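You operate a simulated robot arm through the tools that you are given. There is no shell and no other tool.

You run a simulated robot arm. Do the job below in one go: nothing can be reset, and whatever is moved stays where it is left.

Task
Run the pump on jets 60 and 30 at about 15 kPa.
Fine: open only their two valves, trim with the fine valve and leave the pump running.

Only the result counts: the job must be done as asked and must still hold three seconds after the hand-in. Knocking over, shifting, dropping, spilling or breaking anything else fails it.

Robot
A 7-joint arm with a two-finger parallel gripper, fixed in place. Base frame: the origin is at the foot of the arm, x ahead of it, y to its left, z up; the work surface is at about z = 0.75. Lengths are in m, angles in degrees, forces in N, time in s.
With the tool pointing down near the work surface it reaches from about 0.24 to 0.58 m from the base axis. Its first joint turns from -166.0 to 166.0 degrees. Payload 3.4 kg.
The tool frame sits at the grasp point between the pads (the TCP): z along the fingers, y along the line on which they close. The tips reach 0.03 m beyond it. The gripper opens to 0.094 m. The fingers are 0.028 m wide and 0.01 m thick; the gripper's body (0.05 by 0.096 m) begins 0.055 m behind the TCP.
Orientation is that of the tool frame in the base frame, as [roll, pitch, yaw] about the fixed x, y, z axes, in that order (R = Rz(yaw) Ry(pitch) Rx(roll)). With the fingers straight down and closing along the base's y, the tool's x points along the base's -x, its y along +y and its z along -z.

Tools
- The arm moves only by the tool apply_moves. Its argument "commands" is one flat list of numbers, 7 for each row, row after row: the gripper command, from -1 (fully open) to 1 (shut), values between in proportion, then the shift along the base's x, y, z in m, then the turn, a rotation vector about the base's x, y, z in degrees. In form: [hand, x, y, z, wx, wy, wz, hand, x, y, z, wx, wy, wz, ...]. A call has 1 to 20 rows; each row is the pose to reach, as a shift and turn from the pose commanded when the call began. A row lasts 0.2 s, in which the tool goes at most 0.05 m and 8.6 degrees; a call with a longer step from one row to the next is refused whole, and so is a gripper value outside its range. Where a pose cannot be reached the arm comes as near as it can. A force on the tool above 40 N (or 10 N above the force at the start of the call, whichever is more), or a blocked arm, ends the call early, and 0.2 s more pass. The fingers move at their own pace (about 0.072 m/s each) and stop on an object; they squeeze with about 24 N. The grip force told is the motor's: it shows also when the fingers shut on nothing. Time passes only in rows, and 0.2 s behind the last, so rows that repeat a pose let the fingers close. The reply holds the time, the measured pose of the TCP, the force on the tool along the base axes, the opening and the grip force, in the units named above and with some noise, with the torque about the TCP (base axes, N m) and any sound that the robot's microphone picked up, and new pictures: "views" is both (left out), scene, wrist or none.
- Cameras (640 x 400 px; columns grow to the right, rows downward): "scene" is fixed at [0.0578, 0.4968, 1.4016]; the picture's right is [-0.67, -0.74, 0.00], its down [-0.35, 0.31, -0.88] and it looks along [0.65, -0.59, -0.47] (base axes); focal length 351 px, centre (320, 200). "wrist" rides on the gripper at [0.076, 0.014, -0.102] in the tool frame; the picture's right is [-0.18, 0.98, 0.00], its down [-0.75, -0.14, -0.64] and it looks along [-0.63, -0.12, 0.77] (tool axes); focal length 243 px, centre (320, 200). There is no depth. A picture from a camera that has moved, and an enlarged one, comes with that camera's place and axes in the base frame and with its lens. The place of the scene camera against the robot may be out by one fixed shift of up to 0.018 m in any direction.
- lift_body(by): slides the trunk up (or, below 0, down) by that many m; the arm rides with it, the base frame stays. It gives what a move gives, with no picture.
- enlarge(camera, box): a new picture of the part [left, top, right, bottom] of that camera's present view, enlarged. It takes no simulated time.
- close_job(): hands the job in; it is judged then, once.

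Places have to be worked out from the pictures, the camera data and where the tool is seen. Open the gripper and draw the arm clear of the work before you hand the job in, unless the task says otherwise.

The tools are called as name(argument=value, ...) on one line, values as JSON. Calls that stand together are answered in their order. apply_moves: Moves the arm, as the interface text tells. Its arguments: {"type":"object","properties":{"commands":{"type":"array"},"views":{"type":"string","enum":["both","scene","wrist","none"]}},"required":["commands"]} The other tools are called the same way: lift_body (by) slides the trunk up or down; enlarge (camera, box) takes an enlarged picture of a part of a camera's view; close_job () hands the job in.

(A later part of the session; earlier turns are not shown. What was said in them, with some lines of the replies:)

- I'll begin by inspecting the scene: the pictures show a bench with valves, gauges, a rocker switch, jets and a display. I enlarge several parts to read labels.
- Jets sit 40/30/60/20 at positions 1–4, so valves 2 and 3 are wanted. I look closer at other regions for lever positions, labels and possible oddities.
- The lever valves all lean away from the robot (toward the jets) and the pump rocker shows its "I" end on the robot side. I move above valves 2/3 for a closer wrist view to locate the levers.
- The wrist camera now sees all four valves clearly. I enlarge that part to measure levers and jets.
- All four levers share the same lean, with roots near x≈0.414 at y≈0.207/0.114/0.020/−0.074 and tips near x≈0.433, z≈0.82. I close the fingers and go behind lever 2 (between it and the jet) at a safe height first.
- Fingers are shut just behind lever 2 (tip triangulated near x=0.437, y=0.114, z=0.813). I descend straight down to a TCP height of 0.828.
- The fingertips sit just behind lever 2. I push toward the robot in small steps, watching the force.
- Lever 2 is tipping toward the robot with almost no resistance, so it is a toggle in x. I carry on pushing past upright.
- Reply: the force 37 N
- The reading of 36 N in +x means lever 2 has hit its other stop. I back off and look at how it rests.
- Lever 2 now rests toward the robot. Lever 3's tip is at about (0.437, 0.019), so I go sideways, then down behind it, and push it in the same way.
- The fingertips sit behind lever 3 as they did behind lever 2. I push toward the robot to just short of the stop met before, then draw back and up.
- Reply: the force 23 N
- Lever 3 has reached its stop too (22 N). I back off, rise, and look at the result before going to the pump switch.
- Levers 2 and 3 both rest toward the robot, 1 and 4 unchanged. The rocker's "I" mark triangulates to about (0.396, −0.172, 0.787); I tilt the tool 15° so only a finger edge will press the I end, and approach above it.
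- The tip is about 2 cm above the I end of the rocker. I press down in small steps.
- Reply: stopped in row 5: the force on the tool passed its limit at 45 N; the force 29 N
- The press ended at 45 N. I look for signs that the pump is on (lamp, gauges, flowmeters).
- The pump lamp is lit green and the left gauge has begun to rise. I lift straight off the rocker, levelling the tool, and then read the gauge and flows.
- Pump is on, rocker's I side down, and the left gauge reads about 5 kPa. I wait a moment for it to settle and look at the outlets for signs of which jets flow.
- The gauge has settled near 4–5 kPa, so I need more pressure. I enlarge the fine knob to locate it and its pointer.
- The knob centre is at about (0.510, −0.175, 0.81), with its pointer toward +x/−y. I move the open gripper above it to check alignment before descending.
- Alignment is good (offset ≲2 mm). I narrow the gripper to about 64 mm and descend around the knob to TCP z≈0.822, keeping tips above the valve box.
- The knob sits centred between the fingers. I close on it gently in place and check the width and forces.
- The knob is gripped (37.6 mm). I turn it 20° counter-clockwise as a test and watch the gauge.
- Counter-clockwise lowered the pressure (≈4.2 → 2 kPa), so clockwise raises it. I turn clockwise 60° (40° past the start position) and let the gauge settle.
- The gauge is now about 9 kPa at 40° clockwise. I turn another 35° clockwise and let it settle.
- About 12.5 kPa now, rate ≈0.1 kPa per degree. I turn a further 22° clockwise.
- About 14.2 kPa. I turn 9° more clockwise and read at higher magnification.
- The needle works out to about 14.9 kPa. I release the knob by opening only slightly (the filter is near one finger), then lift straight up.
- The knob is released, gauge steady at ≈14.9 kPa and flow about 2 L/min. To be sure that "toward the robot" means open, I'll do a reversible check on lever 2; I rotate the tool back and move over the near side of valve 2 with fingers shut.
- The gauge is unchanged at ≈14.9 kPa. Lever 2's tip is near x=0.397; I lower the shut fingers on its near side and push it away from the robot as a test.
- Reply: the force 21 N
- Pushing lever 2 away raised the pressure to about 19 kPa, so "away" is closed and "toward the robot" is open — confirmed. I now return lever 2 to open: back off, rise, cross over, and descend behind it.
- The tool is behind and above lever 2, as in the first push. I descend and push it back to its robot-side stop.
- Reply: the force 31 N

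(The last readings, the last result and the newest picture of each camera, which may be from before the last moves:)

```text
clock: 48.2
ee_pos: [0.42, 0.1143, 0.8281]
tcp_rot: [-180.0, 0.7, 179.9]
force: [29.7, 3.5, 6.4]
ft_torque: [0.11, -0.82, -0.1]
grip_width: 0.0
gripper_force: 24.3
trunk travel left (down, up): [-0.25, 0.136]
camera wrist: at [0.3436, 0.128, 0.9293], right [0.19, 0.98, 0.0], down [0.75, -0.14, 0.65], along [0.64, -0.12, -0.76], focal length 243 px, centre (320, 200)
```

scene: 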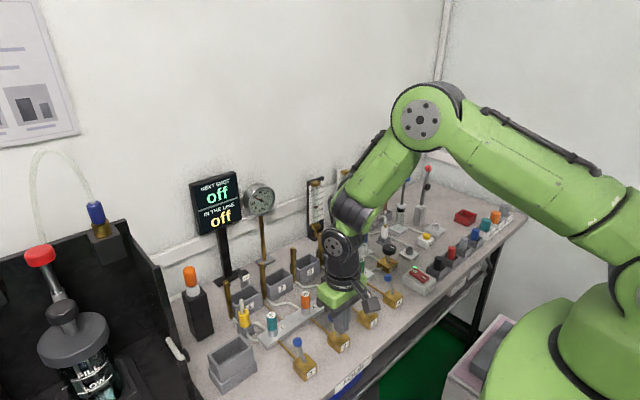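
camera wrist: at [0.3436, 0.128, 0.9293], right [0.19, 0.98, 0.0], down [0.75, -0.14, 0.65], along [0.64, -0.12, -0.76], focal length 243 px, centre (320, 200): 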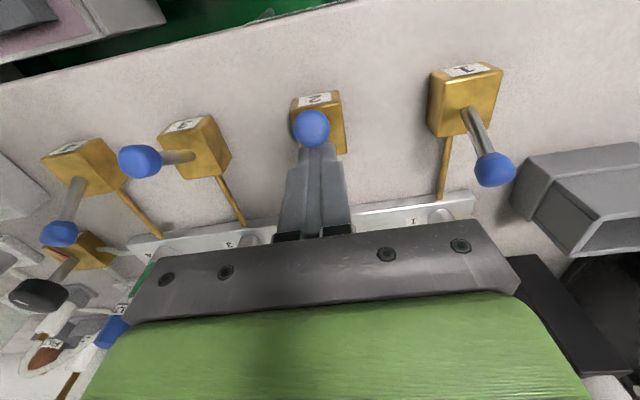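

Lever 2 is back at its stop (30 N). I back off, rise clear, open the gripper, and draw the arm back to a clear pose, then re-read the gauge.

apply_moves(commands=[1, 0.02, 0, 0, 0, 0, 0, 1, 0.045, 0, 0, 0, 0, 0, 1, 0.045, 0, 0, 0, 0, 0, 1, 0.045, 0, 0.045, 0, 0, 0, 1, 0.045, 0, 0.09, 0, 0, 0, 1, 0.03, -0.01, 0.13, 0, 0, 0, 1, 0.0, -0.03, 0.16, 0, 0, 0, 1, -0.03, -0.06, 0.19, 0, 0, 0, -1, -0.05, -0.09, 0.22, 0, 0, 0, -1, -0.06, -0.12, 0.25, 0, 0, 0, -1, -0.06, -0.15, 0.27, 0, 0, 0, -1, -0.06, -0.18, 0.29, 0, 0, 0, -1, -0.06, -0.21, 0.31, 0, 0, 0, -1, -0.06, -0.23, 0.31, 0, 0, 0, -1, -0.06, -0.23, 0.31, 0, 0, 0, -1, -0.06, -0.23, 0.31, 0, 0, 0], views="both")

enlarge(camera="scene", box=[244, 182, 276, 216])

enlarge(camera="scene", box=[280, 240, 440, 340])

enlarge(camera="scene", box=[300, 170, 380, 220])

```text
refused: row 8 steps farther than a row can; nothing moved
```

```text
11.76 times, centred on (260, 199) of scene
camera zoom: at [0.0578, 0.4968, 1.4016], right [-0.67, -0.74, 0.0], down [-0.35, 0.31, -0.88], along [0.65, -0.59, -0.47], focal length 4128 px, centre (1026, 212)
```

zoom: 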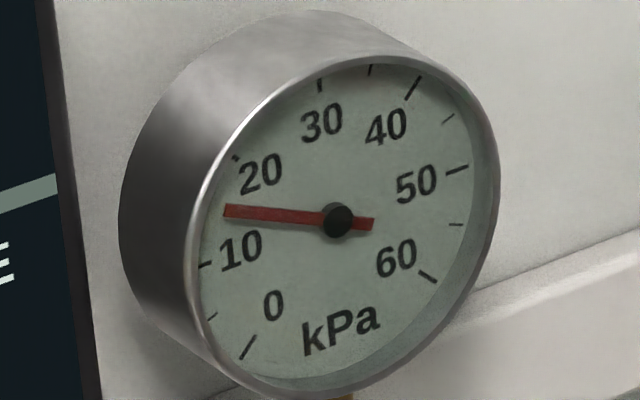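

```text
4.00 times, centred on (360, 290) of scene
camera zoom: at [0.0578, 0.4968, 1.4016], right [-0.67, -0.74, 0.0], down [-0.35, 0.31, -0.88], along [0.65, -0.59, -0.47], focal length 1404 px, centre (160, -160)
```

zoom: 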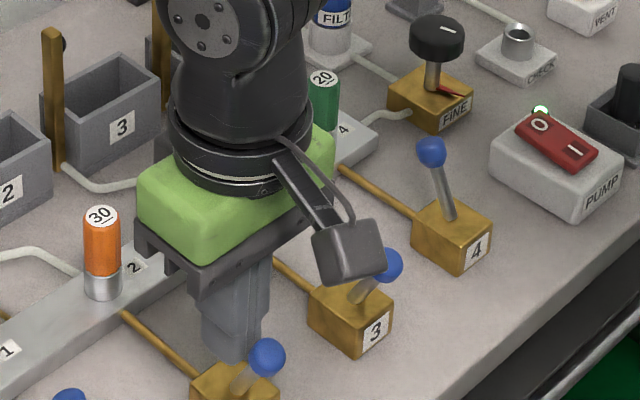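

```text
8.00 times, centred on (340, 195) of scene
camera zoom: at [0.0578, 0.4968, 1.4016], right [-0.67, -0.74, 0.0], down [-0.35, 0.31, -0.88], along [0.65, -0.59, -0.47], focal length 2807 px, centre (160, 240)
```

zoom: 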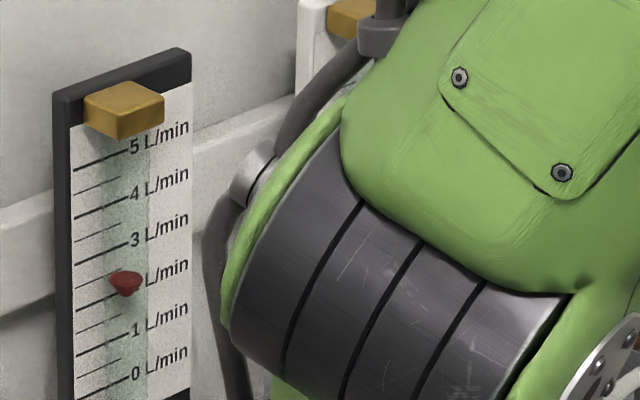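

That list had one step slightly too long, so nothing moved; the gauge is settling back toward 15. I resend the retreat with shorter steps.

apply_moves(commands=[1, 0.02, 0, 0, 0, 0, 0, 1, 0.045, 0, 0, 0, 0, 0, 1, 0.045, 0, 0, 0, 0, 0, 1, 0.045, 0, 0.045, 0, 0, 0, 1, 0.045, 0, 0.09, 0, 0, 0, 1, 0.03, -0.01, 0.12, 0, 0, 0, 1, 0.01, -0.03, 0.15, 0, 0, 0, 1, -0.01, -0.05, 0.18, 0, 0, 0, -1, -0.03, -0.08, 0.2, 0, 0, 0, -1, -0.05, -0.11, 0.22, 0, 0, 0, -1, -0.06, -0.14, 0.24, 0, 0, 0, -1, -0.06, -0.17, 0.26, 0, 0, 0, -1, -0.06, -0.2, 0.28, 0, 0, 0, -1, -0.06, -0.23, 0.3, 0, 0, 0, -1, -0.06, -0.24, 0.31, 0, 0, 0, -1, -0.06, -0.24, 0.31, 0, 0, 0, -1, -0.06, -0.24, 0.31, 0, 0, 0, -1, -0.06, -0.24, 0.31, 0, 0, 0], views="both")

enlarge(camera="scene", box=[244, 182, 276, 216])

enlarge(camera="scene", box=[280, 240, 440, 340])

enlarge(camera="scene", box=[300, 170, 380, 220])

enlarge(camera="scene", box=[260, 300, 360, 380])

```text
clock: 52.0
ee_pos: [0.3518, -0.1275, 1.14]
tcp_rot: [-179.9, -0.1, 180.0]
force: [-0.4, -1.3, 0.0]
ft_torque: [-0.01, 0.0, -0.03]
grip_width: 0.0941
gripper_force: 0.0
trunk travel left (down, up): [-0.25, 0.136]
camera wrist: at [0.2755, -0.1128, 1.2419], right [0.18, 0.98, 0.0], down [0.76, -0.14, 0.64], along [0.63, -0.12, -0.77], focal length 243 px, centre (320, 200)
```

scene: 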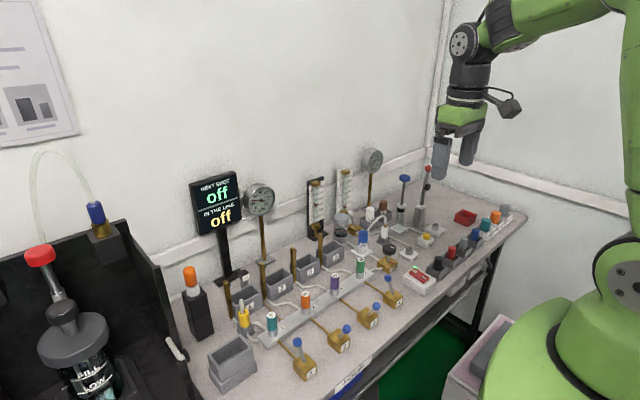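
wrist: 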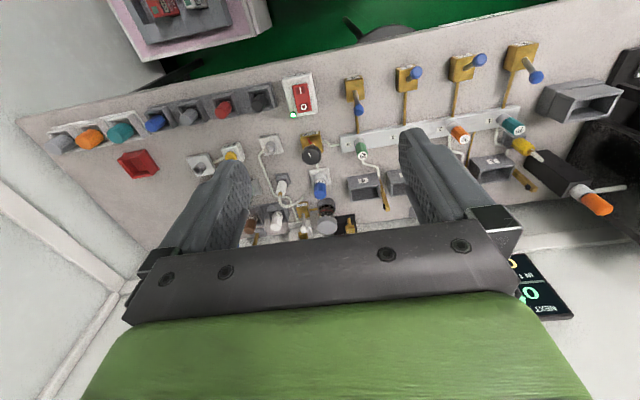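

```text
11.76 times, centred on (260, 199) of scene
camera zoom: at [0.0578, 0.4968, 1.4016], right [-0.67, -0.74, 0.0], down [-0.35, 0.31, -0.88], along [0.65, -0.59, -0.47], focal length 4128 px, centre (1026, 212)
```

zoom: 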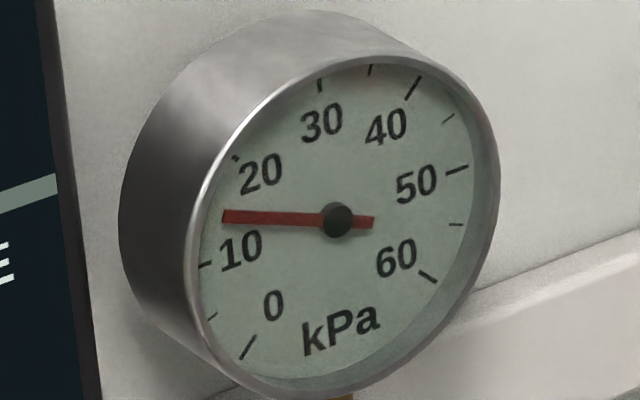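

```text
4.00 times, centred on (360, 290) of scene
camera zoom: at [0.0578, 0.4968, 1.4016], right [-0.67, -0.74, 0.0], down [-0.35, 0.31, -0.88], along [0.65, -0.59, -0.47], focal length 1404 px, centre (160, -160)
```

zoom: 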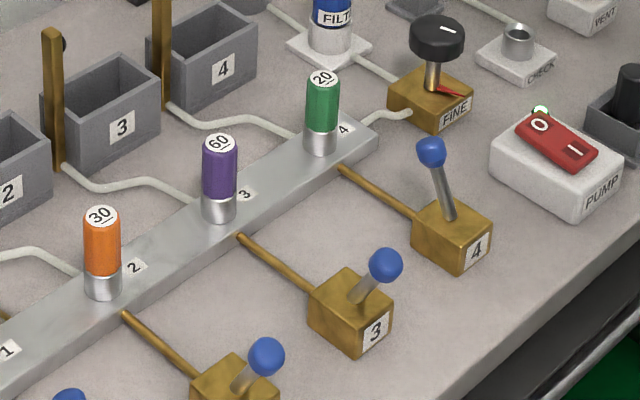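

```text
8.00 times, centred on (340, 195) of scene
camera zoom: at [0.0578, 0.4968, 1.4016], right [-0.67, -0.74, 0.0], down [-0.35, 0.31, -0.88], along [0.65, -0.59, -0.47], focal length 2807 px, centre (160, 240)
```

zoom: 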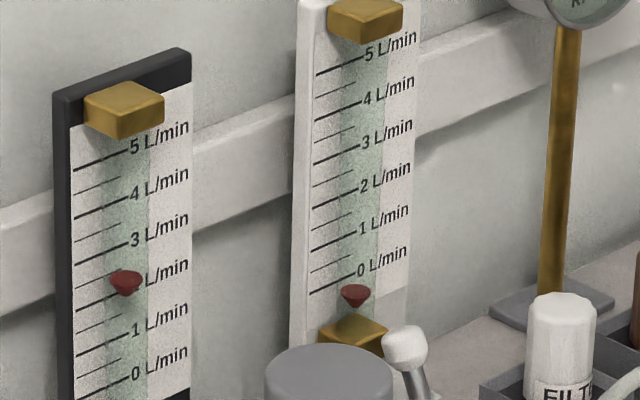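

```text
5.00 times, centred on (310, 340) of scene
camera zoom: at [0.0578, 0.4968, 1.4016], right [-0.67, -0.74, 0.0], down [-0.35, 0.31, -0.88], along [0.65, -0.59, -0.47], focal length 1754 px, centre (370, -500)
```

zoom: 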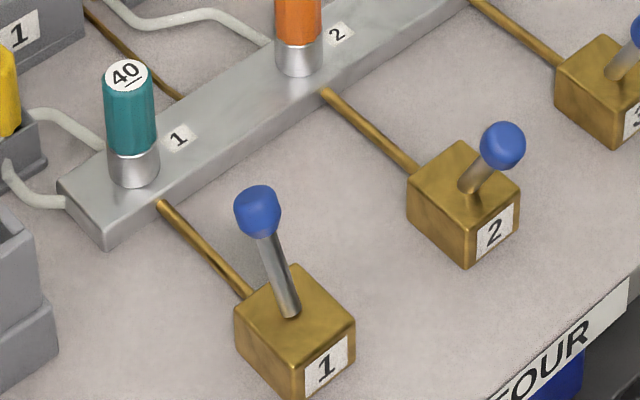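

The gauge is steady at about 15 kPa with the pump lamp lit. Valves 2 (jet 30) and 3 (jet 60) are open, 1 and 4 are closed, nothing else looks disturbed, and the arm is clear with the gripper open. I hand the job in.

close_job()

```text
The job is handed in.
```

The pump is running on jets 60 and 30, and the manifold gauge holds at about 15 kPa (I read 14.9).

- **Valves:** only valves 2 (jet 30) and 3 (jet 60) are open. Valves 1 and 4 were never moved. To check which lever position is open, I briefly closed valve 2. The pressure rose to about 19 kPa, so levers leaning toward the robot are open. I then reopened it and the gauge settled back.
- **Pressure:** I set it with the fine valve alone; turning the knob clockwise raises the pressure. The reading stayed the same after I let go of the knob and in the final check.
- **Arm:** it is drawn clear of the bench with the gripper open, and nothing else looked disturbed in the last pictures.
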